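You operate a simulated robot arm through the tools that you are given. There is no shell and no other tool. Be economical: measure what you need, move in short steps, check, and stop when the job is done.

You run a simulated robot arm. Do the job below in one go: nothing can be reset, and whatever is moved stays where it is left.

TASK
Zero the dial on the ZERO block and put the block back.
Fine: turn the zero knob till the window shows 0.00 with the lever down; lever up and the dial head swung aside at the end.

It is judged by the outcome, as a careful person would: the job done as asked, and still so three seconds after it is handed in. It fails if anything else is knocked over, pushed out of place, dropped, spilled or broken.

THE ROBOT
A 7-joint arm with a two-finger parallel gripper, fixed in place. Base frame: the origin is at the foot of the arm, x ahead of it, y to its left, z up; the work surface is at about z = 88. Readings come in cm, degrees, newtons and seconds.
With the tool pointing down near the work surface it reaches from about 34 to 78 cm from the base axis. Its first joint turns from -166.0 to 166.0 degrees. Payload 3.91 kg.
Tool frame: the origin (TCP) lies between the finger pads and is the grasp point; the fingertips stand 3 cm ahead of it; z points along the fingers, y is the line along which they close. Largest opening 11 cm; finger width 2, thickness 1; the body of the gripper, 4.8 by 11.2 cm, starts 5.5 cm behind the TCP.
Orientation is that of the tool frame in the base frame, as a unit quaternion [x, y, z, w]. With the fingers straight down and closing along the base's y, the tool's x points along the base's -x, its y along +y and its z along -z.

THE INTERFACE
- The arm moves only by the tool arm_command. Its argument "targets" is a list that holds one entry, the list of rows, each a list of 7 numbers: the turn, a rotation vector about the tool's x, y, z in units of 180 degrees (1.0 is 180 degrees), then the shift along the tool's x, y, z in units of 500 mm (1.0 is 500 mm), then the closure, from 0 (fully open) to 1 (shut). In form: [[[rx, ry, rz, dx, dy, dz, fingers], ...]]. A call has 1 to 12 rows; each row is the pose to reach, as a shift and turn from the pose commanded when the call began, along the tool's axes at that moment. A call with a number of a shift or a turn outside -1 to 1 is refused whole. Each row takes 0.2 s and may step no farther than 5 cm and 8.6 degrees from the row before; otherwise, or with a gripper value out of range, the whole call is refused. Where a pose cannot be reached the arm comes as near as it can. A force on the tool above 90 N (or 10 N above the force at the start of the call, whichever is more), or a blocked arm, ends the call early, and 0.2 s more pass. Each finger travels about 15.3 cm/s and halts on what it meets, pressing with about 37 N; the grip force reading is that of the motor and also rises with nothing between the fingers. The clock runs only during rows and for 0.2 s after the last one: add rows that repeat a pose to give the fingers time. The reply holds the time, the measured pose of the TCP, the force on the tool along the base axes, the opening and the grip force, in the units named above and with some noise, and new pictures: "views" is both (left out), scene, wrist or none.
- Cameras (640 x 400 px; columns grow to the right, rows downward): "scene" is fixed at [40.05, -50.26, 150.82]; the picture's right is [0.94, -0.34, 0.00], its down [-0.25, -0.67, -0.70] and it looks along [0.24, 0.65, -0.72] (base axes); focal length 275 px, centre (320, 200). "wrist" rides on the gripper at [7.7, 0.7, -11.4] in the tool frame; the picture's right is [-0.09, 1.00, 0.00], its down [-0.80, -0.07, -0.59] and it looks along [-0.59, -0.05, 0.80] (tool axes); focal length 270 px, centre (320, 200). There is no depth. A picture from a camera that has moved, and an enlarged one, comes with that camera's place and axes in the base frame and with its lens.
- move_column(by): slides the trunk up (or, below 0, down) by that many cm; the arm rides with it, the base frame stays. It gives what a move gives, with no picture.
- zoom(camera, box): a new picture of the part [left, top, right, bottom] of that camera's present view, enlarged. The clock stands still meanwhile.
- hand_in(): hands the job in; it is judged then, once.

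Go step by step. Nothing tells you positions but the pictures and the camera data: compare them with the known pose of the tool, close in by small moves and look again before you grip or let go. The budget is 120 turns and 170 pictures, counting those below and the enlarged ones. Unless the task says otherwise, let go and move clear before handing in, and close with one line.

The tools are called after "Request:" by a JSON object that holds its "method" and its "body". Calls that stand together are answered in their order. arm_command: Moves the arm, as the interface text tells. Its arguments: {"type":"object","properties":{"targets":{"type":"array"},"views":{"type":"string","enum":["both","scene","wrist","none"]}},"required":["targets"]} The other tools are called the same way: move_column (by) slides the trunk up or down; zoom (camera, box) takes an enlarged picture of a part of a camera's view; hand_in () hands the job in.

At the start:

```text
time_s: 0.0
eef_pos: [48.18, -7.28, 127.74]
orientation: [0.001, 1.0, 0.0, 0.0]
ft_force: [-0.6, -0.5, 0.1]
width: 10.98
grasp_force: 0.0
trunk travel left (down, up): [-55.0, 6.0]
```

scene: 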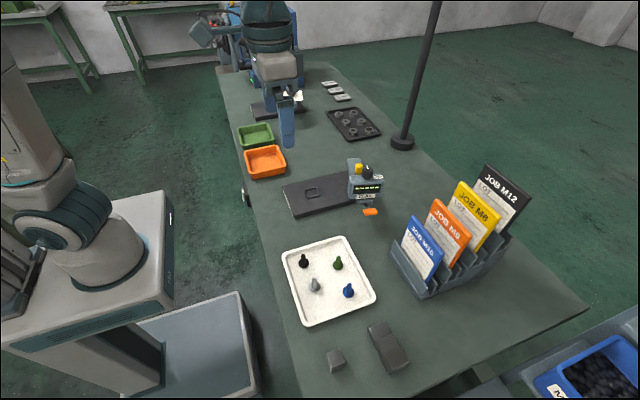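
wrist: 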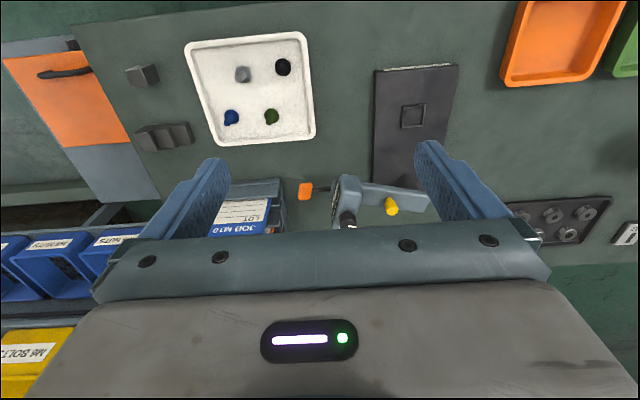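

I see a dark base plate with a dial stand (yellow knob, display, orange lever), a tray with pegs, and two dark blocks near the tray. I'll zoom in to identify the parts.

Request:
{"method": "zoom", "body": {"camera": "scene", "box": [270, 140, 400, 230]}}

Request:
{"method": "zoom", "body": {"camera": "scene", "box": [310, 310, 430, 390]}}

Request:
{"method": "zoom", "body": {"camera": "wrist", "box": [280, 50, 480, 230]}}

Request:
{"method": "zoom", "body": {"camera": "wrist", "box": [110, 30, 330, 170]}}

```text
4.44 times, centred on (335, 185) of scene
camera zoom: at [40.05, -50.26, 150.82], right [0.94, -0.34, 0.0], down [-0.25, -0.67, -0.7], along [0.24, 0.65, -0.72], focal length 1222 px, centre (253, 267)
```

zoom: 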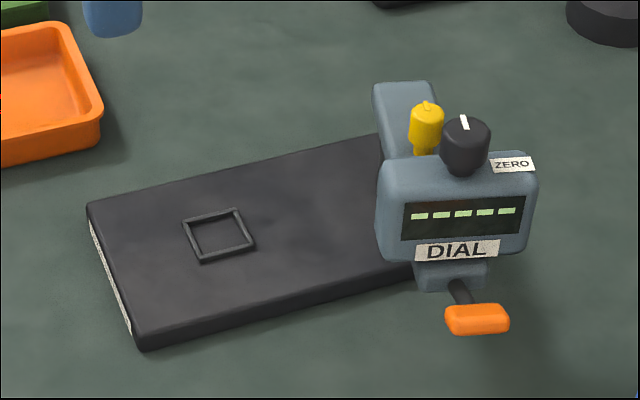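

```text
5.00 times, centred on (370, 350) of scene
camera zoom: at [40.05, -50.26, 150.82], right [0.94, -0.34, 0.0], down [-0.25, -0.67, -0.7], along [0.24, 0.65, -0.72], focal length 1375 px, centre (70, -550)
```

zoom: 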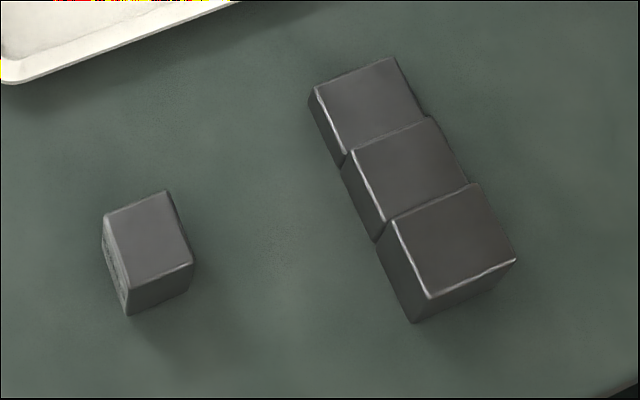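

```text
2.22 times, centred on (380, 140) of wrist
camera zoom: at [40.4, -6.54, 139.11], right [0.09, 1.0, 0.0], down [0.8, -0.07, 0.59], along [0.59, -0.05, -0.8], focal length 601 px, centre (187, 333)
```

zoom: 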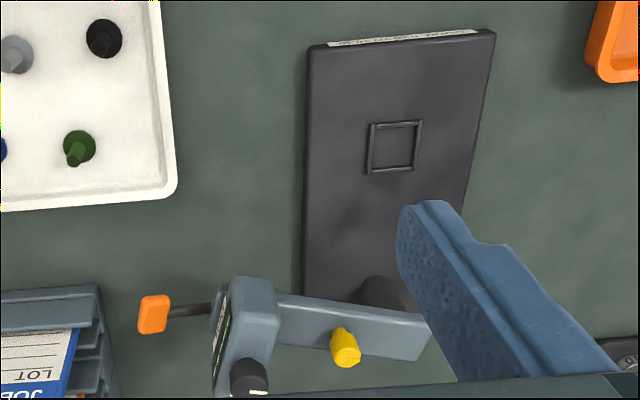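

```text
2.86 times, centred on (220, 100) of wrist
camera zoom: at [40.4, -6.54, 139.11], right [0.09, 1.0, 0.0], down [0.8, -0.07, 0.59], along [0.59, -0.05, -0.8], focal length 772 px, centre (606, 486)
```

zoom: 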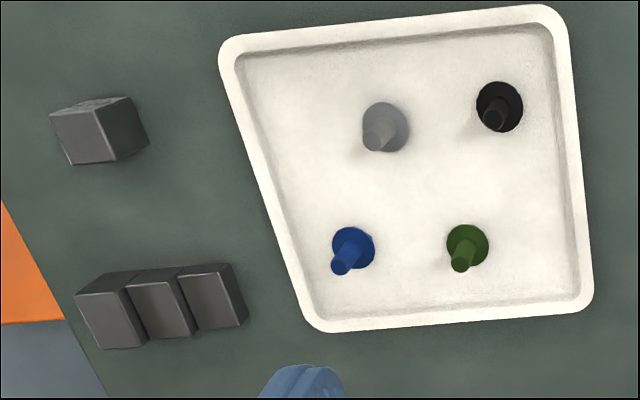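

The dial stand's head is parked aside; the flat plate has a square seat (about x 59, y 9.6). A single block with a label sits near (48, -37), with a stepped block beside it. I'll move over to read the labels.

Request:
{"method": "arm_command", "body": {"targets": [[[0, 0, 0, 0.02, -0.075, 0.045, 0], [0, 0, 0, 0.04, -0.15, 0.09, 0], [0, 0, 0, 0.06, -0.225, 0.135, 0], [0, 0, 0, 0.08, -0.3, 0.18, 0], [0, 0, 0, 0.1, -0.375, 0.225, 0], [0, 0, 0, 0.12, -0.45, 0.27, 0], [0, 0, 0, 0.14, -0.525, 0.315, 0], [0, 0, 0, 0.16, -0.6, 0.36, 0], [0, 0, 0, 0.16, -0.6, 0.36, 0]]], "views": "wrist"}}

```text
time_s: 2.0
eef_pos: [40.16, -37.18, 109.59]
orientation: [0.0, 1.0, 0.0, -0.001]
ft_force: [-0.8, 1.0, -0.2]
width: 10.99
grasp_force: 0.0
trunk travel left (down, up): [-55.0, 6.0]
camera wrist: at [32.43, -36.52, 120.94], right [0.09, 1.0, 0.0], down [0.8, -0.07, 0.59], along [0.59, -0.05, -0.8], focal length 270 px, centre (320, 200)
```

wrist: 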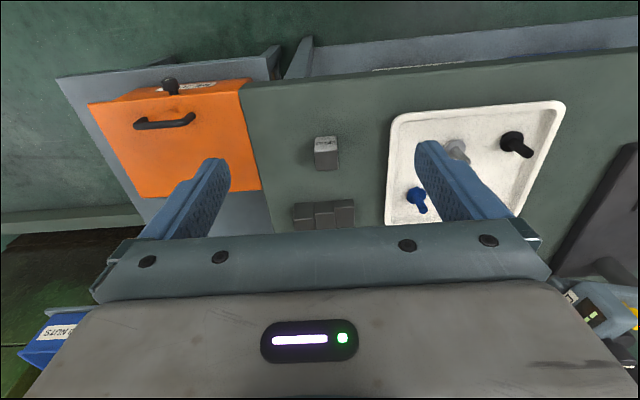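

The single block is in view with a label on its near face; zooming to read it.

Request:
{"method": "zoom", "body": {"camera": "wrist", "box": [280, 120, 380, 240]}}

Request:
{"method": "zoom", "body": {"camera": "wrist", "box": [80, 60, 280, 200]}}

```text
3.33 times, centred on (330, 180) of wrist
camera zoom: at [32.43, -36.52, 120.94], right [0.09, 1.0, 0.0], down [0.8, -0.07, 0.59], along [0.59, -0.05, -0.8], focal length 901 px, centre (287, 267)
```

zoom: 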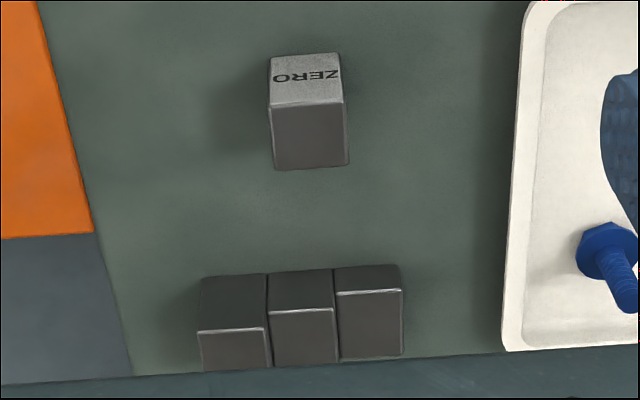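

```text
2.86 times, centred on (180, 130) of wrist
camera zoom: at [32.43, -36.52, 120.94], right [0.09, 1.0, 0.0], down [0.8, -0.07, 0.59], along [0.59, -0.05, -0.8], focal length 772 px, centre (720, 400)
```

zoom: 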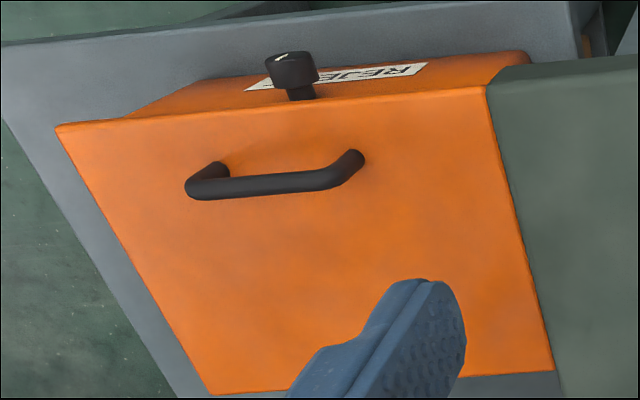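

The ZERO block is the single one, about 2.7 cm square, centre near (47.9, -37.0), standing aligned with the base axes. I'll hover above it and check.

Request:
{"method": "arm_command", "body": {"targets": [[[0, 0, 0, -0.04, 0.001, 0.058, 0], [0, 0, 0, -0.08, 0.002, 0.116, 0], [0, 0, 0, -0.12, 0.003, 0.174, 0], [0, 0, 0, -0.155, 0.0036, 0.232, 0], [0, 0, 0, -0.155, 0.0036, 0.232, 0]]]}}

Request:
{"method": "zoom", "body": {"camera": "wrist", "box": [220, 20, 420, 160]}}

```text
time_s: 3.2
eef_pos: [47.66, -36.94, 98.06]
orientation: [-0.001, 1.0, 0.0, 0.001]
ft_force: [-0.1, -0.8, 0.1]
width: 11.0
grasp_force: 0.0
trunk travel left (down, up): [-55.0, 6.0]
camera wrist: at [39.93, -36.3, 109.36], right [0.09, 1.0, 0.0], down [0.8, -0.07, 0.59], along [0.59, -0.05, -0.8], focal length 270 px, centre (320, 200)
```

scene: 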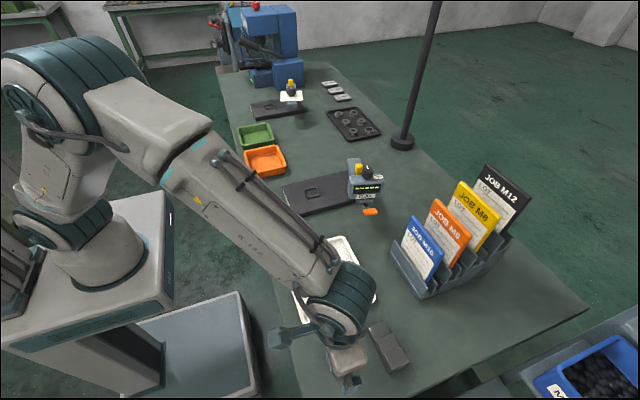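
wrist: 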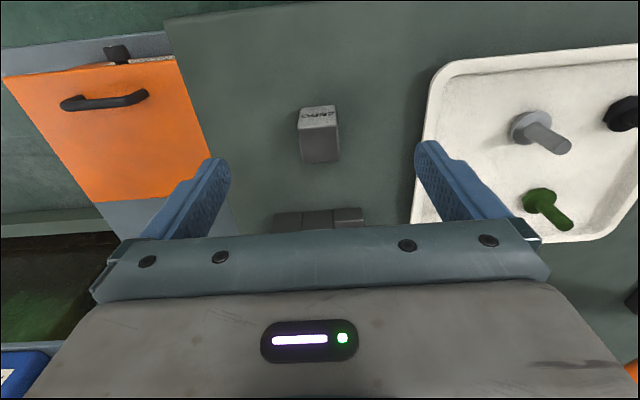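

```text
2.86 times, centred on (320, 90) of wrist
camera zoom: at [39.93, -36.3, 109.36], right [0.09, 1.0, 0.0], down [0.8, -0.07, 0.59], along [0.59, -0.05, -0.8], focal length 772 px, centre (320, 514)
```

zoom: 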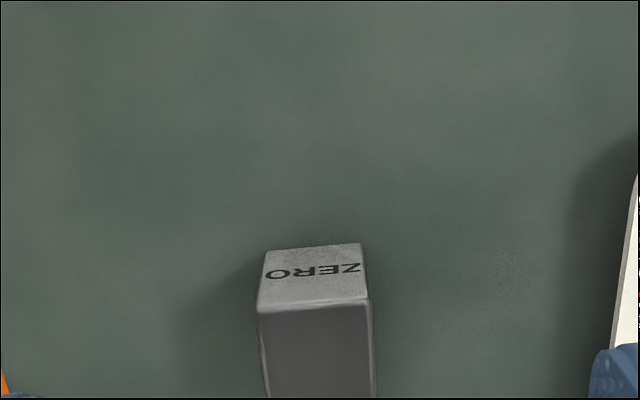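

The block centre is about (47.85, -37.0), top at z about 92.2. Lowering and gripping.

Request:
{"method": "arm_command", "body": {"targets": [[[0, 0, 0, -0.002, -0.0015, 0.06, 0], [0, 0, 0, -0.003, -0.0015, 0.115, 0], [0, 0, 0, -0.003, -0.0015, 0.115, 0]]], "views": "wrist"}}

```text
time_s: 4.0
eef_pos: [47.84, -37.03, 92.35]
orientation: [0.0, 1.0, 0.0, 0.0]
ft_force: [-0.5, 0.0, -0.3]
width: 11.01
grasp_force: 0.1
trunk travel left (down, up): [-55.0, 6.0]
camera wrist: at [40.16, -36.46, 103.69], right [0.09, 1.0, 0.0], down [0.8, -0.07, 0.59], along [0.59, -0.05, -0.8], focal length 270 px, centre (320, 200)
```

wrist: 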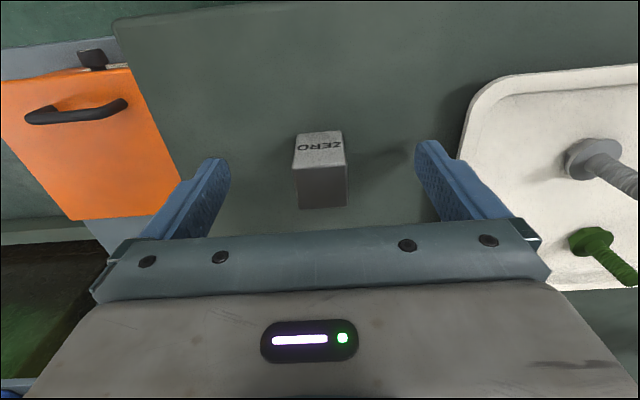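

Centred. Closing the fingers, then a small lift.

Request:
{"method": "arm_command", "body": {"targets": [[[0, 0, 0, 0, 0, 0, 0.4], [0, 0, 0, 0, 0, 0, 0.7], [0, 0, 0, 0, 0, 0, 1], [0, 0, 0, 0, 0, 0, 1], [0, 0, 0, 0, 0, 0, 1]]], "views": "wrist"}}

```text
time_s: 5.2
eef_pos: [47.98, -37.02, 92.34]
orientation: [0.001, 1.0, 0.0, -0.001]
ft_force: [0.1, -0.1, -0.2]
width: 2.79
grasp_force: 37.2
trunk travel left (down, up): [-55.0, 6.0]
camera wrist: at [40.18, -36.45, 103.7], right [0.09, 1.0, 0.0], down [0.8, -0.07, 0.59], along [0.59, -0.05, -0.8], focal length 270 px, centre (320, 200)
```

wrist: 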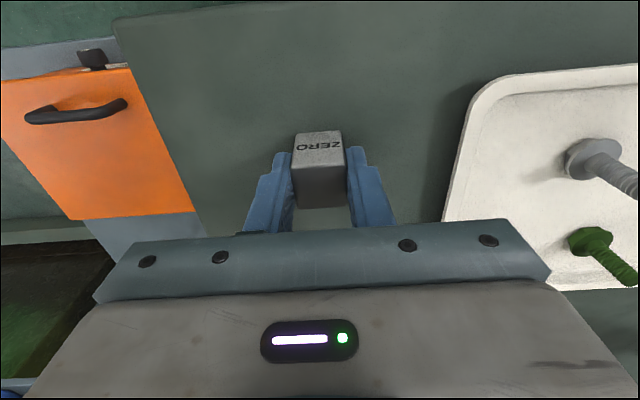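

Block held. Lifting it high and carrying it to the near side of the dial stand, keeping above everything.

Request:
{"method": "arm_command", "body": {"targets": [[[0, 0, 0, 0, 0, -0.03, 1], [0, 0, 0, 0, 0, -0.11, 1], [0, 0, 0, 0, 0, -0.2, 1], [0, 0, 0, 0, 0, -0.29, 1], [0, 0, 0, 0, 0, -0.38, 1], [0, 0, 0, 0, 0.08, -0.42, 1], [0, 0, 0, 0, 0.17, -0.44, 1], [0, 0, 0, 0, 0.26, -0.44, 1], [0, 0, 0, 0, 0.35, -0.44, 1], [0, 0, 0, 0, 0.44, -0.44, 1], [0, 0, 0, 0, 0.53, -0.44, 1], [0, 0, 0, 0, 0.6, -0.44, 1]]], "views": "none"}}

Request:
{"method": "arm_command", "body": {"targets": [[[0, 0, 0, 0, 0.08, 0, 1], [0, 0, 0, 0, 0.15, 0.02, 1], [0, 0, 0, 0, 0.2, 0.05, 1], [0, 0, 0, 0, 0.2, 0.05, 1]]]}}

```text
time_s: 7.8
eef_pos: [48.2, -6.92, 114.23]
orientation: [0.001, 1.0, 0.0, 0.0]
ft_force: [-1.4, 0.6, -2.9]
width: 2.75
grasp_force: 37.1
trunk travel left (down, up): [-55.0, 6.0]
```

```text
time_s: 8.8
eef_pos: [48.05, 2.76, 112.04]
orientation: [0.001, 1.0, 0.001, 0.0]
ft_force: [-0.5, 0.3, -2.1]
width: 2.78
grasp_force: 37.3
trunk travel left (down, up): [-55.0, 6.0]
camera wrist: at [40.34, 3.37, 123.27], right [0.09, 1.0, 0.0], down [0.8, -0.07, 0.59], along [0.59, -0.05, -0.8], focal length 270 px, centre (320, 200)
```

scene: 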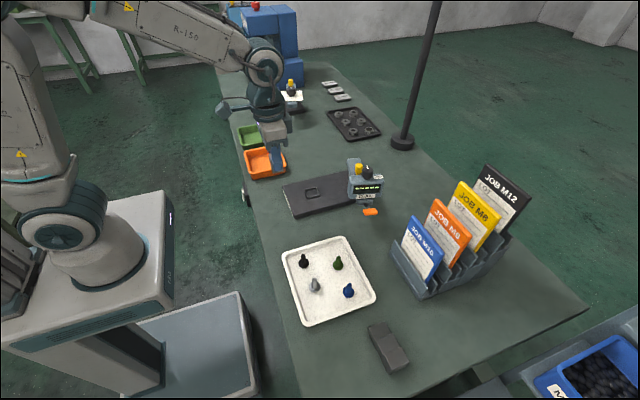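
wrist: 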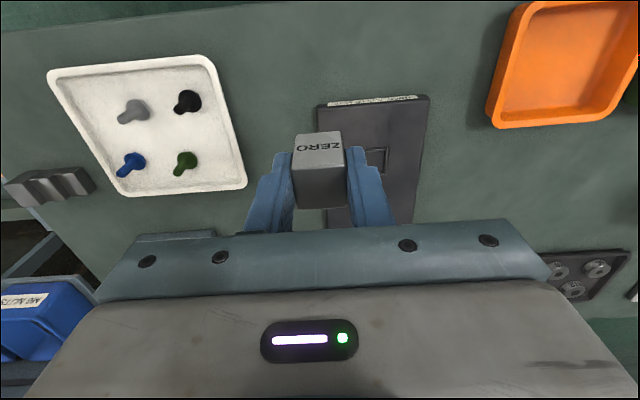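

Seat is partly hidden behind the held block; I'll read the plate label and shift sideways for an unobstructed view.

Request:
{"method": "arm_command", "body": {"targets": [[[0, 0, 0, -0.06, -0.05, 0, 1], [0, 0, 0, -0.12, -0.09, 0, 1], [0, 0, 0, -0.12, -0.09, 0, 1]]], "views": "none"}}

Request:
{"method": "zoom", "body": {"camera": "wrist", "box": [300, 30, 500, 230]}}

Request:
{"method": "zoom", "body": {"camera": "scene", "box": [330, 145, 400, 220]}}

```text
time_s: 9.6
eef_pos: [54.16, -1.63, 112.01]
orientation: [0.0, 1.0, 0.001, 0.001]
ft_force: [0.4, 0.1, -3.6]
width: 2.76
grasp_force: 36.4
trunk travel left (down, up): [-55.0, 6.0]
```

```text
2.00 times, centred on (400, 130) of wrist
camera zoom: at [46.4, -0.98, 123.38], right [0.09, 1.0, 0.0], down [0.8, -0.07, 0.59], along [0.59, -0.05, -0.8], focal length 541 px, centre (160, 340)
```

zoom: 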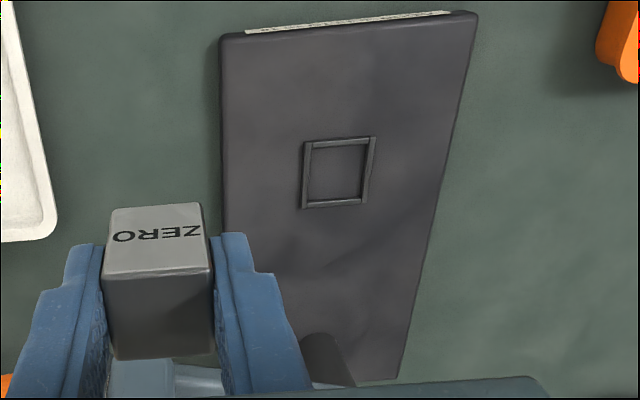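

```text
5.33 times, centred on (365, 182) of scene
camera zoom: at [40.05, -50.26, 150.82], right [0.94, -0.34, 0.0], down [-0.25, -0.67, -0.7], along [0.24, 0.65, -0.72], focal length 1467 px, centre (80, 293)
```

zoom: 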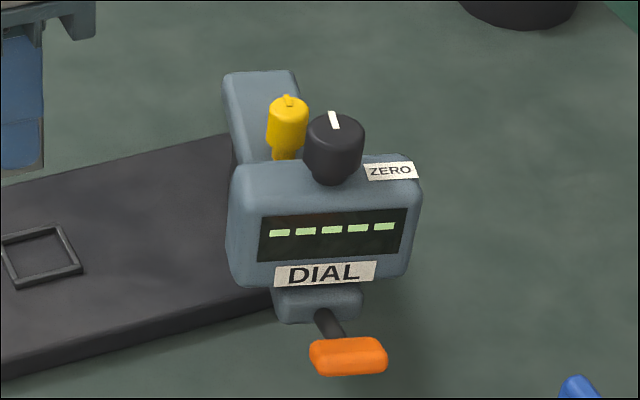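

The seat is about 4.3 cm outer, centred near (59.3, 9.3), square to the base axes; the post stands near (73, 9). I'll move over the seat, still well above, and check alignment.

Request:
{"method": "arm_command", "body": {"targets": [[[0, 0, 0, -0.03, 0.08, 0, 1], [0, 0, 0, -0.07, 0.16, 0.02, 1], [0, 0, 0, -0.103, 0.2186, 0.08, 1], [0, 0, 0, -0.103, 0.2186, 0.16, 1], [0, 0, 0, -0.103, 0.2186, 0.22, 1], [0, 0, 0, -0.103, 0.2186, 0.22, 1]]]}}

Request:
{"method": "zoom", "body": {"camera": "wrist", "box": [220, 60, 420, 220]}}

Request:
{"method": "zoom", "body": {"camera": "scene", "box": [260, 130, 400, 220]}}

```text
time_s: 11.0
eef_pos: [59.27, 9.34, 100.95]
orientation: [0.001, 1.0, 0.0, -0.001]
ft_force: [0.4, -0.1, -2.2]
width: 2.75
grasp_force: 37.2
trunk travel left (down, up): [-55.0, 6.0]
camera wrist: at [51.54, 9.92, 112.22], right [0.09, 1.0, 0.0], down [0.8, -0.07, 0.59], along [0.59, -0.05, -0.8], focal length 270 px, centre (320, 200)
```

scene: 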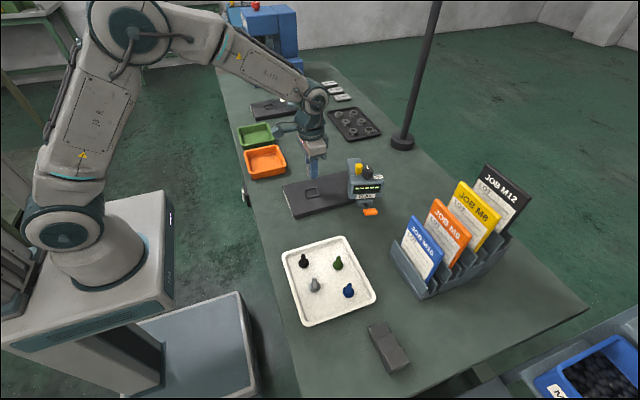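
wrist: 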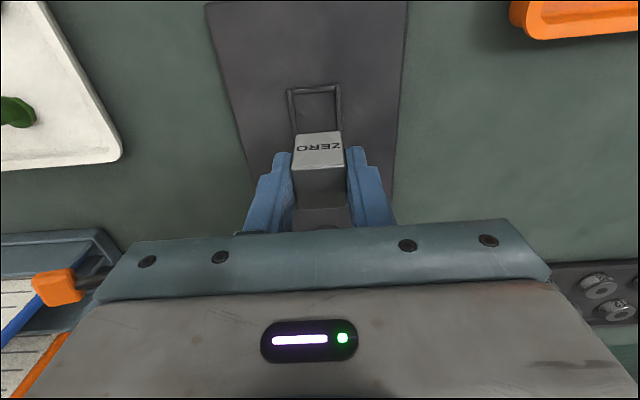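

```text
2.50 times, centred on (320, 140) of wrist
camera zoom: at [51.54, 9.92, 112.22], right [0.09, 1.0, 0.0], down [0.8, -0.07, 0.59], along [0.59, -0.05, -0.8], focal length 676 px, centre (320, 350)
```

zoom: 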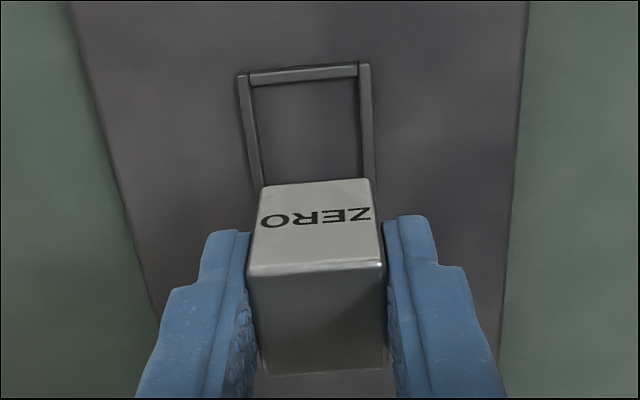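

```text
4.44 times, centred on (330, 175) of scene
camera zoom: at [40.05, -50.26, 150.82], right [0.94, -0.34, 0.0], down [-0.25, -0.67, -0.7], along [0.24, 0.65, -0.72], focal length 1222 px, centre (276, 311)
```

zoom: 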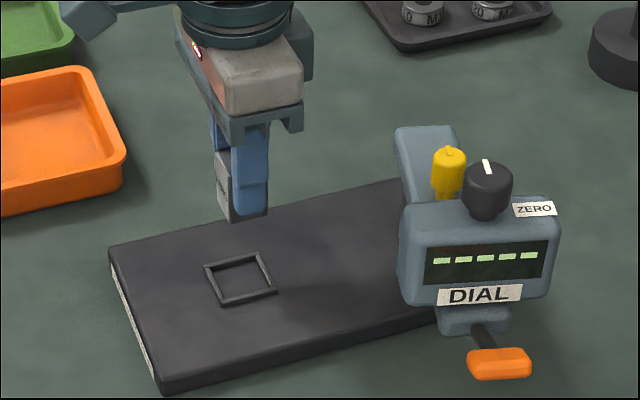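

The seat's centre refines to about (59.2, 8.95). Shifting 0.4 cm and lowering to just above it.

Request:
{"method": "arm_command", "body": {"targets": [[[0, 0, 0, 0.001, -0.008, 0.03, 1], [0, 0, 0, 0.001, -0.008, 0.09, 1], [0, 0, 0, 0.001, -0.008, 0.108, 1], [0, 0, 0, 0.001, -0.008, 0.108, 1]]], "views": "none"}}

Request:
{"method": "zoom", "body": {"camera": "wrist", "box": [240, 90, 400, 220]}}

Request:
{"method": "zoom", "body": {"camera": "scene", "box": [280, 150, 350, 210]}}

```text
time_s: 12.0
eef_pos: [59.01, 8.95, 95.46]
orientation: [0.0, 1.0, -0.001, 0.0]
ft_force: [1.2, 0.3, -2.2]
width: 2.77
grasp_force: 36.6
trunk travel left (down, up): [-55.0, 6.0]
```

```text
3.08 times, centred on (320, 155) of wrist
camera zoom: at [51.37, 9.6, 106.85], right [0.09, 1.0, 0.0], down [0.8, -0.07, 0.59], along [0.59, -0.05, -0.8], focal length 832 px, centre (320, 338)
```

zoom: 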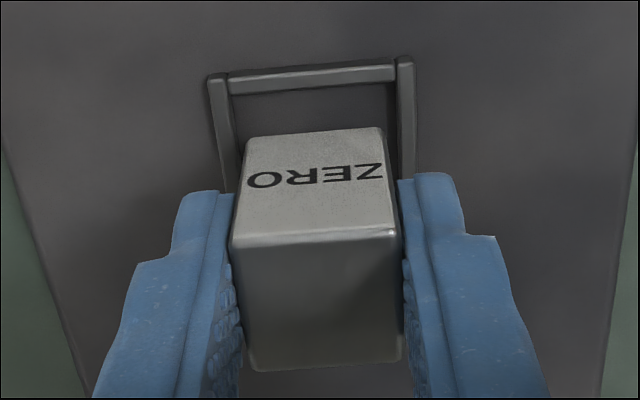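

```text
6.67 times, centred on (315, 180) of scene
camera zoom: at [40.05, -50.26, 150.82], right [0.94, -0.34, 0.0], down [-0.25, -0.67, -0.7], along [0.24, 0.65, -0.72], focal length 1833 px, centre (353, 333)
```

zoom: 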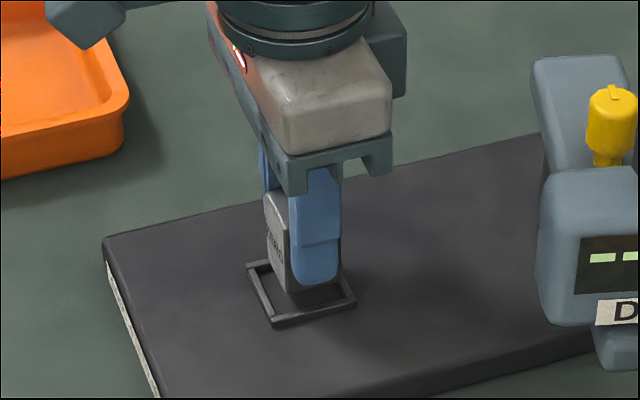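

Alignment looks good: block centred in y, with a little room in x. Lowering in small steps, watching the force.

Request:
{"method": "arm_command", "body": {"targets": [[[0, 0, 0, 0.0015, 0.001, 0.01, 1], [0, 0, 0, 0.0015, 0.001, 0.02, 1], [0, 0, 0, 0.0015, 0.001, 0.02, 1]]], "views": "none"}}

Request:
{"method": "arm_command", "body": {"targets": [[[0, 0, 0, 0, 0, 0.005, 1], [0, 0, 0, 0, 0, 0.005, 1]]], "views": "none"}}

Request:
{"method": "zoom", "body": {"camera": "wrist", "box": [240, 90, 400, 220]}}

Request:
{"method": "zoom", "body": {"camera": "scene", "box": [280, 150, 350, 210]}}

```text
time_s: 12.8
eef_pos: [59.04, 9.03, 94.55]
orientation: [0.001, 1.0, 0.0, 0.0]
ft_force: [1.0, 0.4, -2.2]
width: 2.78
grasp_force: 36.5
trunk travel left (down, up): [-55.0, 6.0]
```

```text
time_s: 13.4
eef_pos: [59.08, 9.1, 94.35]
orientation: [0.001, 1.0, 0.0, 0.0]
ft_force: [-1.2, 0.8, 6.0]
width: 2.77
grasp_force: 36.9
trunk travel left (down, up): [-55.0, 6.0]
```

```text
3.08 times, centred on (320, 155) of wrist
camera zoom: at [51.28, 9.67, 105.68], right [0.09, 1.0, 0.0], down [0.8, -0.07, 0.6], along [0.59, -0.05, -0.8], focal length 832 px, centre (320, 338)
```

zoom: 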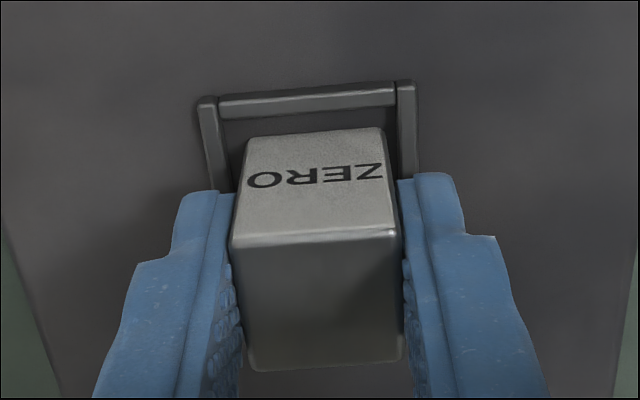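

```text
6.67 times, centred on (315, 180) of scene
camera zoom: at [40.05, -50.26, 150.82], right [0.94, -0.34, 0.0], down [-0.25, -0.67, -0.7], along [0.24, 0.65, -0.72], focal length 1833 px, centre (353, 333)
```

zoom: 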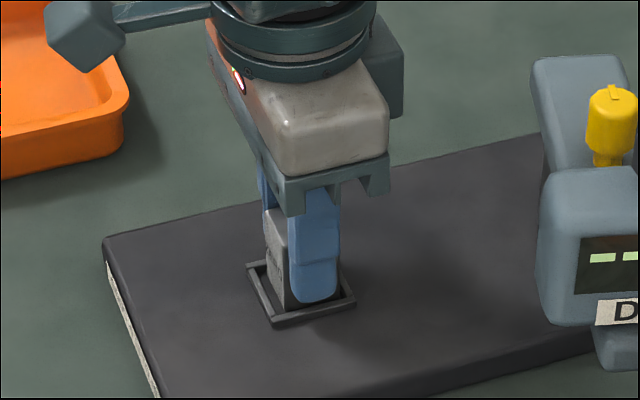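

Contact was felt with the block inside the frame. Releasing, then rising to look.

Request:
{"method": "arm_command", "body": {"targets": [[[0, 0, 0, 0, 0, 0, 0.65], [0, 0, 0, 0, 0, 0, 0.4], [0, 0, 0, 0, 0, 0, 0.4], [0, 0, 0, 0, 0, -0.06, 0.4], [0, 0, 0, 0.02, 0, -0.14, 0.4], [0, 0, 0, 0.08, 0, -0.22, 0.4], [0, 0, 0, 0.16, 0, -0.28, 0.4], [0, 0, 0, 0.24, 0, -0.32, 0.4], [0, 0, 0, 0.24, 0, -0.32, 0.4]]]}}

Request:
{"method": "zoom", "body": {"camera": "wrist", "box": [240, 90, 440, 230]}}

Request:
{"method": "zoom", "body": {"camera": "scene", "box": [280, 140, 400, 220]}}

```text
time_s: 15.4
eef_pos: [47.0, 8.83, 110.19]
orientation: [0.001, 1.0, 0.0, 0.0]
ft_force: [-0.5, -0.2, 0.0]
width: 6.62
grasp_force: 0.1
trunk travel left (down, up): [-55.0, 6.0]
camera wrist: at [39.27, 9.54, 121.55], right [0.09, 1.0, 0.0], down [0.8, -0.07, 0.59], along [0.59, -0.05, -0.8], focal length 270 px, centre (320, 200)
```

scene: 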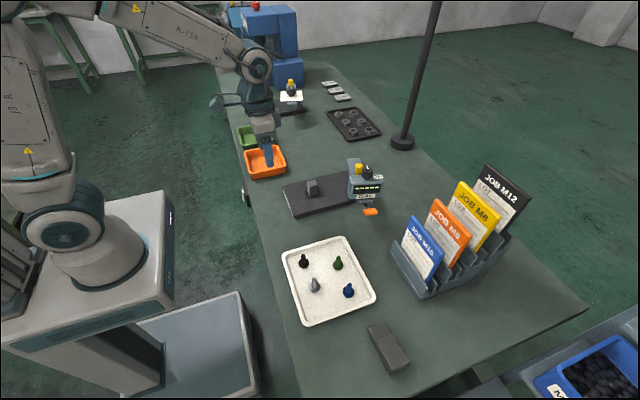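
wrist: 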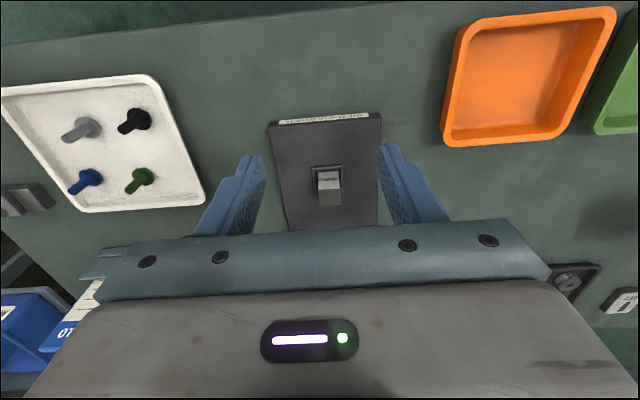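

```text
2.86 times, centred on (340, 160) of wrist
camera zoom: at [39.27, 9.54, 121.55], right [0.09, 1.0, 0.0], down [0.8, -0.07, 0.59], along [0.59, -0.05, -0.8], focal length 772 px, centre (263, 314)
```

zoom: 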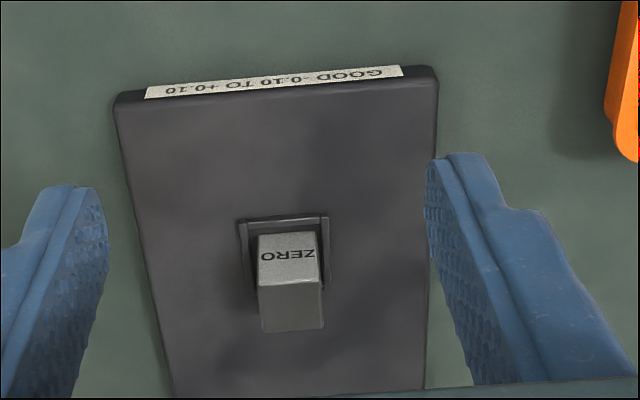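

```text
5.00 times, centred on (340, 180) of scene
camera zoom: at [40.05, -50.26, 150.82], right [0.94, -0.34, 0.0], down [-0.25, -0.67, -0.7], along [0.24, 0.65, -0.72], focal length 1375 px, centre (220, 300)
```

zoom: 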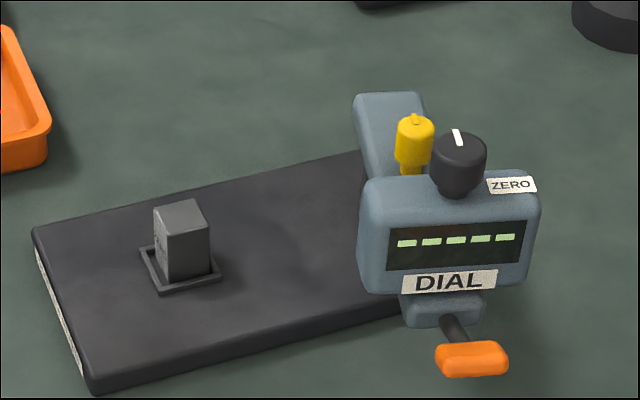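

The block is seated in the frame, and the plate says "GOOD -0.10 TO +0.10". Now a closer look at the dial head, yellow knob and arm from above.

Request:
{"method": "arm_command", "body": {"targets": [[[0, 0, 0, 0, 0, -0.08, 0.4], [0, 0, 0, -0.02, -0.02, -0.16, 0.4], [0, 0, 0, -0.09, -0.05, -0.2, 0.4], [0, 0, 0, -0.16, -0.09, -0.2, 0.4], [0, 0, 0, -0.23, -0.12, -0.2, 0.4], [0, 0, 0, -0.3, -0.157, -0.2, 0.4], [0, 0, 0, -0.3, -0.157, -0.2, 0.4]]], "views": "wrist"}}

Request:
{"method": "zoom", "body": {"camera": "wrist", "box": [220, 80, 420, 220]}}

```text
time_s: 17.0
eef_pos: [62.02, 1.04, 120.14]
orientation: [0.0, 1.0, -0.001, 0.0]
ft_force: [-0.5, 0.3, -0.6]
width: 6.57
grasp_force: 0.1
trunk travel left (down, up): [-55.0, 6.0]
camera wrist: at [54.24, 1.67, 131.52], right [0.09, 1.0, 0.0], down [0.8, -0.07, 0.59], along [0.59, -0.05, -0.8], focal length 270 px, centre (320, 200)
```

wrist: 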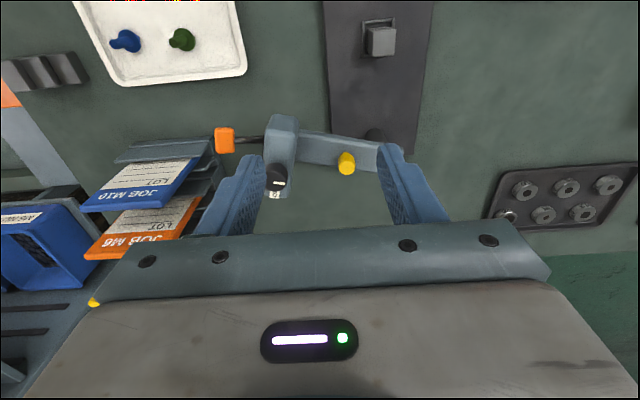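

```text
2.86 times, centred on (320, 150) of wrist
camera zoom: at [54.24, 1.67, 131.52], right [0.09, 1.0, 0.0], down [0.8, -0.07, 0.59], along [0.59, -0.05, -0.8], focal length 772 px, centre (320, 343)
```

zoom: 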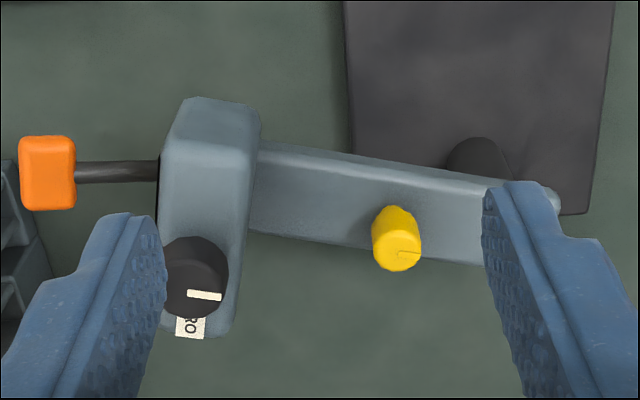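

The bar runs from the post at about (73, 9.3) to the head near (70, -4), about 12.6° off -y, top at z about 97.6; the yellow knob stands on the bar and the lever is up. I'll rotate the gripper to straddle the bar and swing it, first turning at a safe height.

Request:
{"method": "arm_command", "body": {"targets": [[[0, 0, -0.043, -0.018, 0.001, 0, 0.5], [0, 0, -0.086, -0.036, 0.002, 0, 0.5], [0, 0, -0.129, -0.054, 0.003, 0, 0.5], [0, 0, -0.172, -0.072, 0.004, 0, 0.5], [0, 0, -0.215, -0.09, 0.005, 0, 0.5], [0, 0, -0.258, -0.108, 0.006, 0, 0.5], [0, 0, -0.301, -0.126, 0.007, 0, 0.5], [0, 0, -0.344, -0.144, 0.008, 0, 0.5], [0, 0, -0.387, -0.162, 0.009, 0, 0.5], [0, 0, -0.43, -0.181, 0.01, 0, 0.5], [0, 0, -0.43, -0.181, 0.01, 0, 0.5]]]}}

Request:
{"method": "zoom", "body": {"camera": "wrist", "box": [200, 60, 440, 230]}}

```text
time_s: 19.4
eef_pos: [71.13, 1.65, 120.32]
orientation: [-0.626, 0.78, 0.001, 0.0]
ft_force: [-0.1, 0.5, -0.1]
width: 5.51
grasp_force: 0.0
trunk travel left (down, up): [-55.0, 6.0]
camera wrist: at [68.77, -5.79, 131.66], right [-0.95, 0.3, 0.0], down [0.24, 0.77, 0.59], along [0.18, 0.57, -0.8], focal length 270 px, centre (320, 200)
```

scene: 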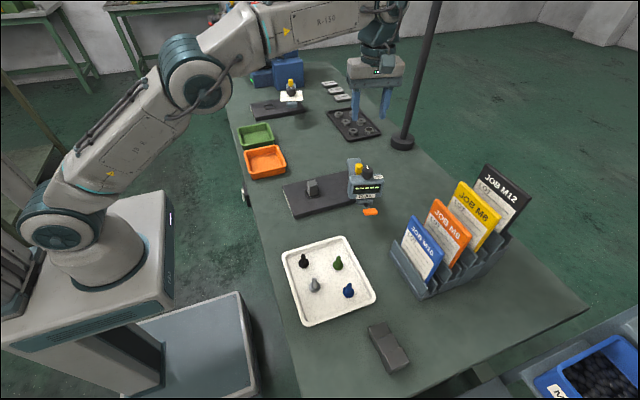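
wrist: 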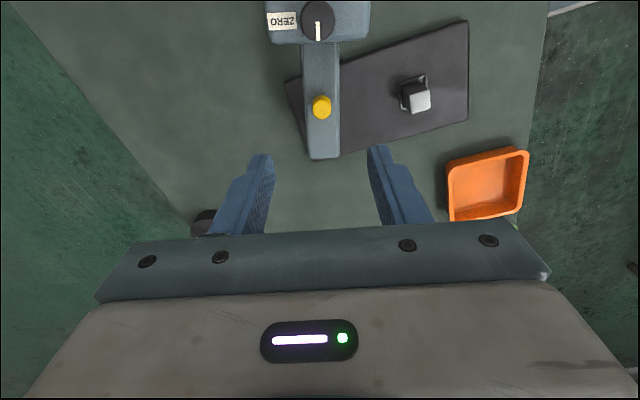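

```text
2.35 times, centred on (320, 145) of wrist
camera zoom: at [68.77, -5.79, 131.66], right [-0.95, 0.3, 0.0], down [0.24, 0.77, 0.59], along [0.18, 0.57, -0.8], focal length 636 px, centre (320, 329)
```

zoom: 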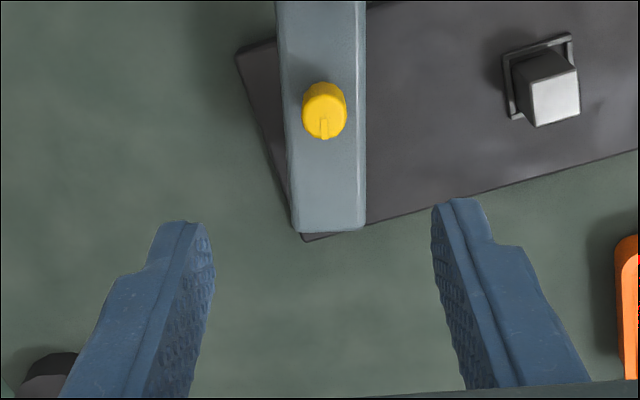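

Aligned with the bar (about 4 cm wide), fingers on both sides. I'll open to 7 cm and go down partly, watching the camera housing's clearance over the dark knob.

Request:
{"method": "arm_command", "body": {"targets": [[[0, 0, 0, 0, 0, 0.08, 0.36], [0, 0, 0, 0, 0, 0.17, 0.36], [0, 0, 0, 0, 0, 0.26, 0.36], [0, 0, 0, 0, 0, 0.34, 0.36], [0, 0, 0, 0, 0, 0.37, 0.36], [0, 0, 0, 0, 0, 0.37, 0.36]]], "views": "wrist"}}

Request:
{"method": "zoom", "body": {"camera": "scene", "box": [310, 110, 410, 220]}}

```text
time_s: 20.8
eef_pos: [70.95, 2.0, 101.85]
orientation: [-0.625, 0.781, 0.0, -0.001]
ft_force: [0.4, 0.1, -0.6]
width: 7.04
grasp_force: 0.0
trunk travel left (down, up): [-55.0, 6.0]
camera wrist: at [68.64, -5.58, 113.16], right [-0.95, 0.3, 0.0], down [0.24, 0.77, 0.59], along [0.18, 0.57, -0.8], focal length 270 px, centre (320, 200)
```

wrist: 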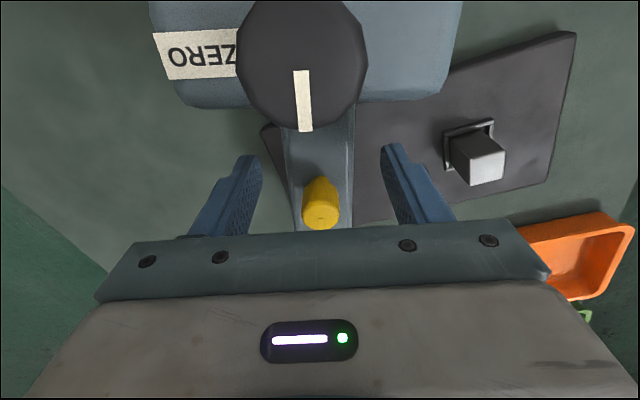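

```text
3.64 times, centred on (360, 165) of scene
camera zoom: at [40.05, -50.26, 150.82], right [0.94, -0.34, 0.0], down [-0.25, -0.67, -0.7], along [0.24, 0.65, -0.72], focal length 1000 px, centre (174, 327)
```

zoom: 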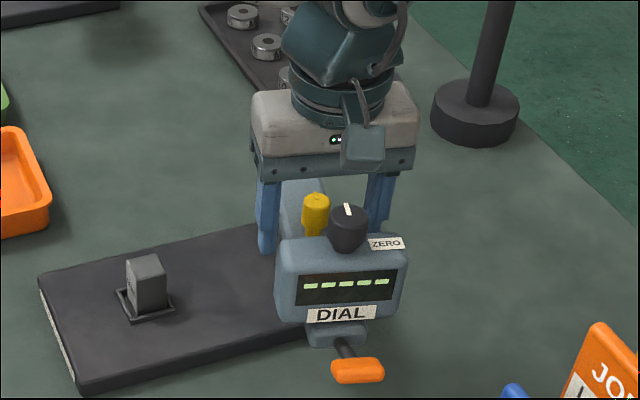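

Fingers straddle the bar with margin. Lowering the last 2.5 cm.

Request:
{"method": "arm_command", "body": {"targets": [[[0, 0, 0, 0, 0, 0.025, 0.36], [0, 0, 0, 0, 0, 0.05, 0.36], [0, 0, 0, 0, 0, 0.05, 0.36]]], "views": "wrist"}}

Request:
{"method": "zoom", "body": {"camera": "scene", "box": [310, 110, 410, 220]}}

```text
time_s: 21.6
eef_pos: [71.04, 1.76, 99.3]
orientation: [-0.625, 0.781, 0.0, 0.0]
ft_force: [-0.4, -0.2, -0.2]
width: 7.01
grasp_force: 0.0
trunk travel left (down, up): [-55.0, 6.0]
camera wrist: at [68.69, -5.7, 110.67], right [-0.95, 0.3, 0.0], down [0.24, 0.77, 0.59], along [0.18, 0.57, -0.8], focal length 270 px, centre (320, 200)
```

wrist: 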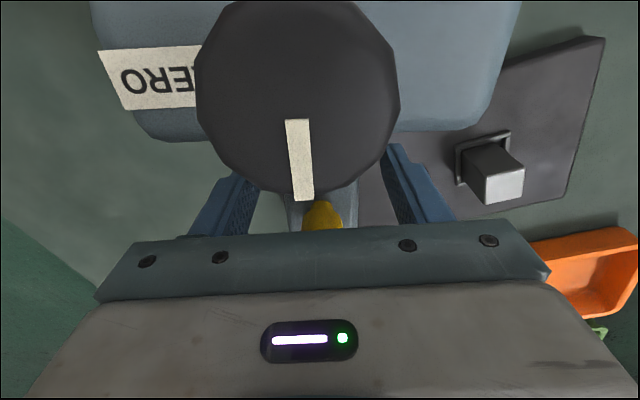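

```text
3.64 times, centred on (360, 165) of scene
camera zoom: at [40.05, -50.26, 150.82], right [0.94, -0.34, 0.0], down [-0.25, -0.67, -0.7], along [0.24, 0.65, -0.72], focal length 1000 px, centre (174, 327)
```

zoom: 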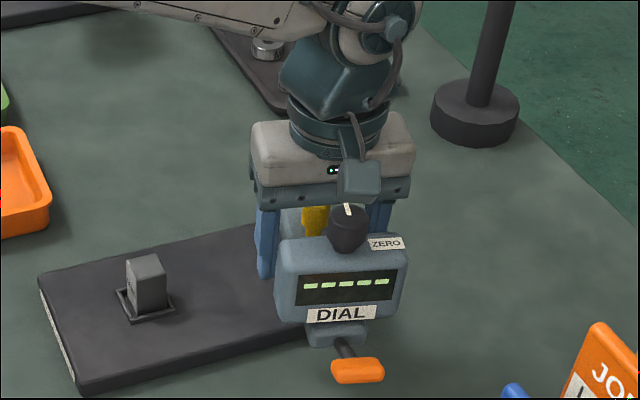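

Now a slow trial swing of about 21° clockwise about the post, watching the force.

Request:
{"method": "arm_command", "body": {"targets": [[[0, 0, 0, 0, 0, 0, 0.5], [0, 0, 0.0194, -0.0006, 0.0095, 0, 0.5], [0, 0, 0.0389, -0.0018, 0.019, 0, 0.5], [0, 0, 0.0583, -0.0036, 0.0283, 0, 0.5], [0, 0, 0.0778, -0.0059, 0.0375, 0, 0.5], [0, 0, 0.0972, -0.0088, 0.0466, 0, 0.5], [0, 0, 0.1167, -0.0123, 0.0555, 0, 0.5]]], "views": "wrist"}}

Request:
{"method": "zoom", "body": {"camera": "scene", "box": [300, 110, 410, 220]}}

```text
time_s: 23.2
eef_pos: [68.46, 2.86, 99.34]
orientation: [-0.472, 0.882, 0.0, 0.0]
ft_force: [-0.1, -0.2, 0.3]
width: 5.53
grasp_force: 0.8
trunk travel left (down, up): [-55.0, 6.0]
camera wrist: at [63.63, -3.3, 110.59], right [-0.78, 0.63, 0.0], down [0.5, 0.63, 0.59], along [0.37, 0.46, -0.8], focal length 270 px, centre (320, 200)
```

wrist: 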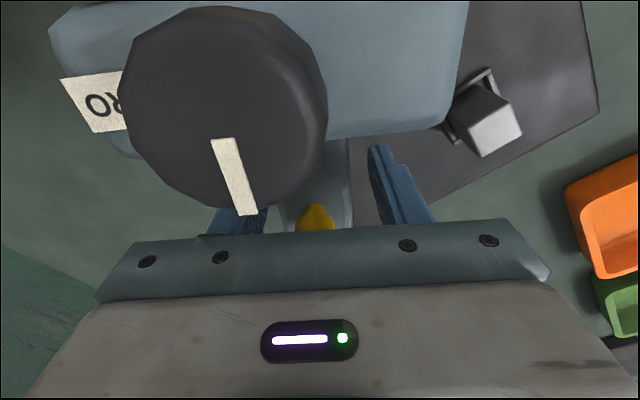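

```text
3.64 times, centred on (355, 165) of scene
camera zoom: at [40.05, -50.26, 150.82], right [0.94, -0.34, 0.0], down [-0.25, -0.67, -0.7], along [0.24, 0.65, -0.72], focal length 1000 px, centre (193, 327)
```

zoom: 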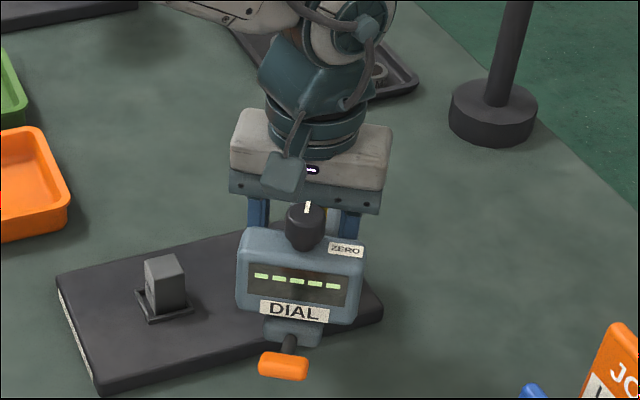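

The bar swings freely and trails the fingers slightly. Continuing another 28°.

Request:
{"method": "arm_command", "body": {"targets": [[[0, 0, 0.0194, -0.0006, 0.0096, 0, 0.5], [0, 0, 0.0389, -0.0018, 0.0192, 0, 0.5], [0, 0, 0.0583, -0.0036, 0.0286, 0, 0.5], [0, 0, 0.0778, -0.0059, 0.0379, 0, 0.5], [0, 0, 0.0972, -0.0088, 0.0471, 0, 0.5], [0, 0, 0.1167, -0.0123, 0.056, 0, 0.5], [0, 0, 0.1361, -0.0164, 0.0648, 0, 0.5], [0, 0, 0.1556, -0.021, 0.0733, 0, 0.5], [0, 0, 0.1556, -0.021, 0.0733, 0, 0.5]]], "views": "wrist"}}

Request:
{"method": "zoom", "body": {"camera": "scene", "box": [290, 110, 400, 220]}}

```text
time_s: 25.2
eef_pos: [66.1, 5.78, 99.15]
orientation: [-0.245, 0.97, 0.0, 0.0]
ft_force: [-0.6, -1.3, 0.2]
width: 5.54
grasp_force: 0.1
trunk travel left (down, up): [-55.0, 6.0]
camera wrist: at [58.94, 2.75, 110.56], right [-0.39, 0.92, 0.0], down [0.74, 0.32, 0.59], along [0.55, 0.23, -0.8], focal length 270 px, centre (320, 200)
```

wrist: 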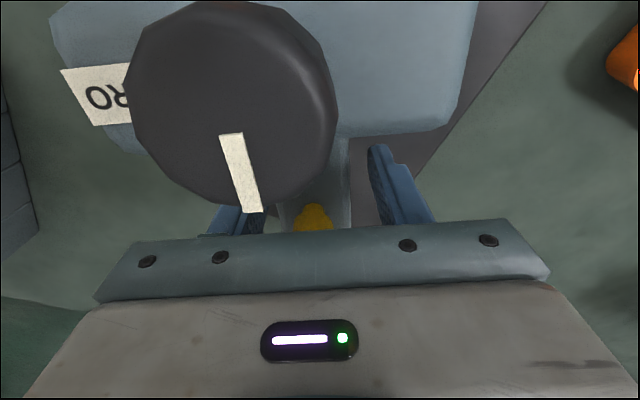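

```text
3.64 times, centred on (345, 165) of scene
camera zoom: at [40.05, -50.26, 150.82], right [0.94, -0.34, 0.0], down [-0.25, -0.67, -0.7], along [0.24, 0.65, -0.72], focal length 1000 px, centre (229, 327)
```

zoom: 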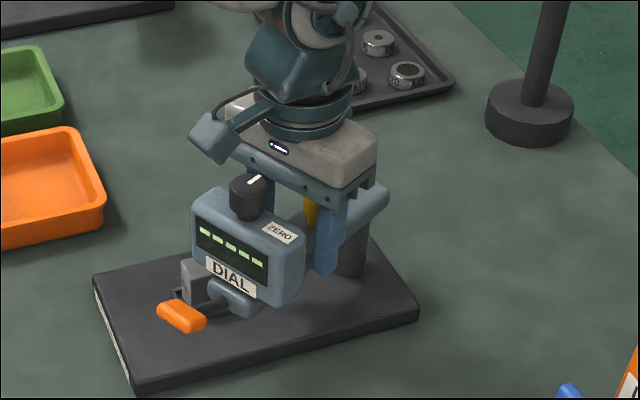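

Head is approaching the block. Another 14°, then I'll check that the plunger housing clears the block's top.

Request:
{"method": "arm_command", "body": {"targets": [[[0, 0, 0.0194, -0.0006, 0.0096, 0, 0.5], [0, 0, 0.0389, -0.0018, 0.0192, 0, 0.5], [0, 0, 0.0583, -0.0036, 0.0286, 0, 0.5], [0, 0, 0.0778, -0.0059, 0.0379, 0, 0.5], [0, 0, 0.0778, -0.0059, 0.0379, 0, 0.5]]], "views": "wrist"}}

Request:
{"method": "zoom", "body": {"camera": "scene", "box": [290, 140, 370, 210]}}

```text
time_s: 26.4
eef_pos: [65.39, 7.44, 99.16]
orientation: [-0.124, 0.992, 0.001, 0.0]
ft_force: [0.9, -2.1, -0.9]
width: 5.53
grasp_force: 0.3
trunk travel left (down, up): [-55.0, 6.0]
camera wrist: at [57.75, 6.28, 110.52], right [-0.16, 0.99, 0.0], down [0.79, 0.13, 0.59], along [0.59, 0.1, -0.8], focal length 270 px, centre (320, 200)
```

wrist: 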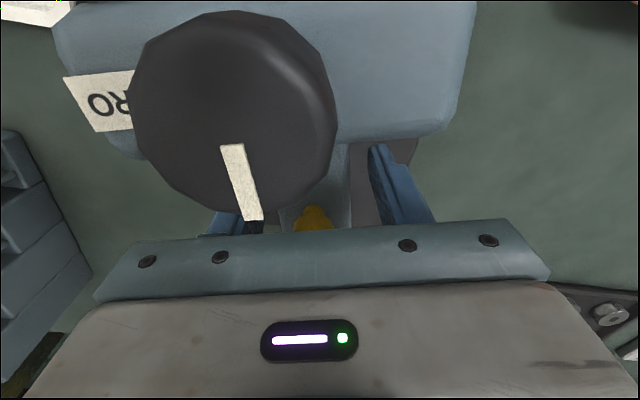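

```text
5.71 times, centred on (330, 175) of scene
camera zoom: at [40.05, -50.26, 150.82], right [0.94, -0.34, 0.0], down [-0.25, -0.67, -0.7], along [0.24, 0.65, -0.72], focal length 1571 px, centre (263, 343)
```

zoom: 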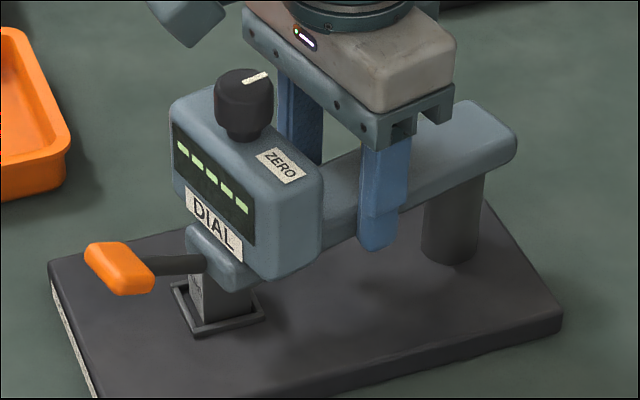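

Housing passes above the block without touching. Continuing slowly by about 10°, watching for a stop.

Request:
{"method": "arm_command", "body": {"targets": [[[0, 0, 0.0194, -0.0006, 0.0096, 0, 0.5], [0, 0, 0.0389, -0.0018, 0.0192, 0, 0.5], [0, 0, 0.0583, -0.0036, 0.0286, 0, 0.5], [0, 0, 0.0583, -0.0036, 0.0286, 0, 0.5]]], "views": "wrist"}}

Request:
{"method": "zoom", "body": {"camera": "scene", "box": [290, 140, 370, 210]}}

```text
time_s: 27.4
eef_pos: [65.18, 8.96, 99.27]
orientation: [-0.034, 0.999, 0.0, 0.001]
ft_force: [0.0, 0.5, 0.0]
width: 5.47
grasp_force: 0.1
trunk travel left (down, up): [-55.0, 6.0]
camera wrist: at [57.45, 9.12, 110.56], right [0.02, 1.0, 0.0], down [0.8, -0.02, 0.59], along [0.59, -0.01, -0.8], focal length 270 px, centre (320, 200)
```

wrist: 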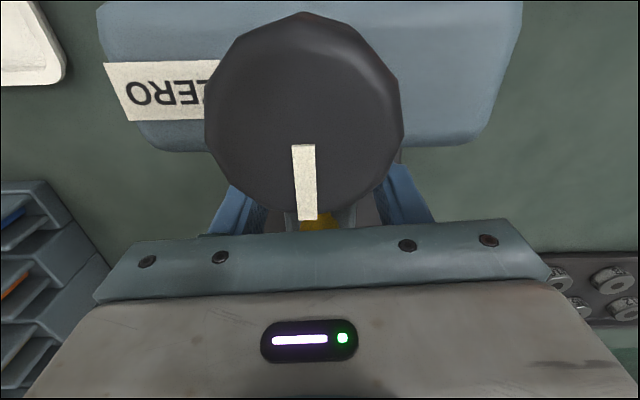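

```text
5.71 times, centred on (330, 175) of scene
camera zoom: at [40.05, -50.26, 150.82], right [0.94, -0.34, 0.0], down [-0.25, -0.67, -0.7], along [0.24, 0.65, -0.72], focal length 1571 px, centre (263, 343)
```

zoom: 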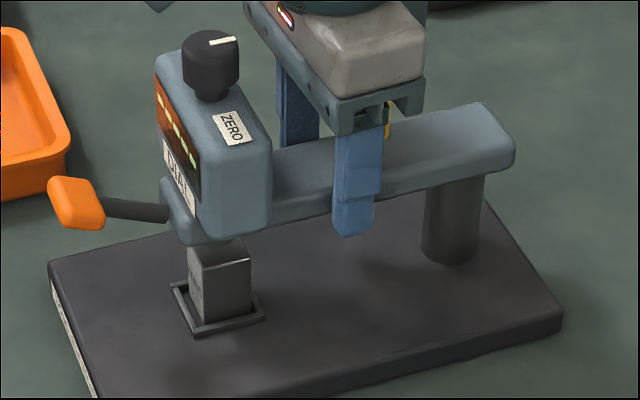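

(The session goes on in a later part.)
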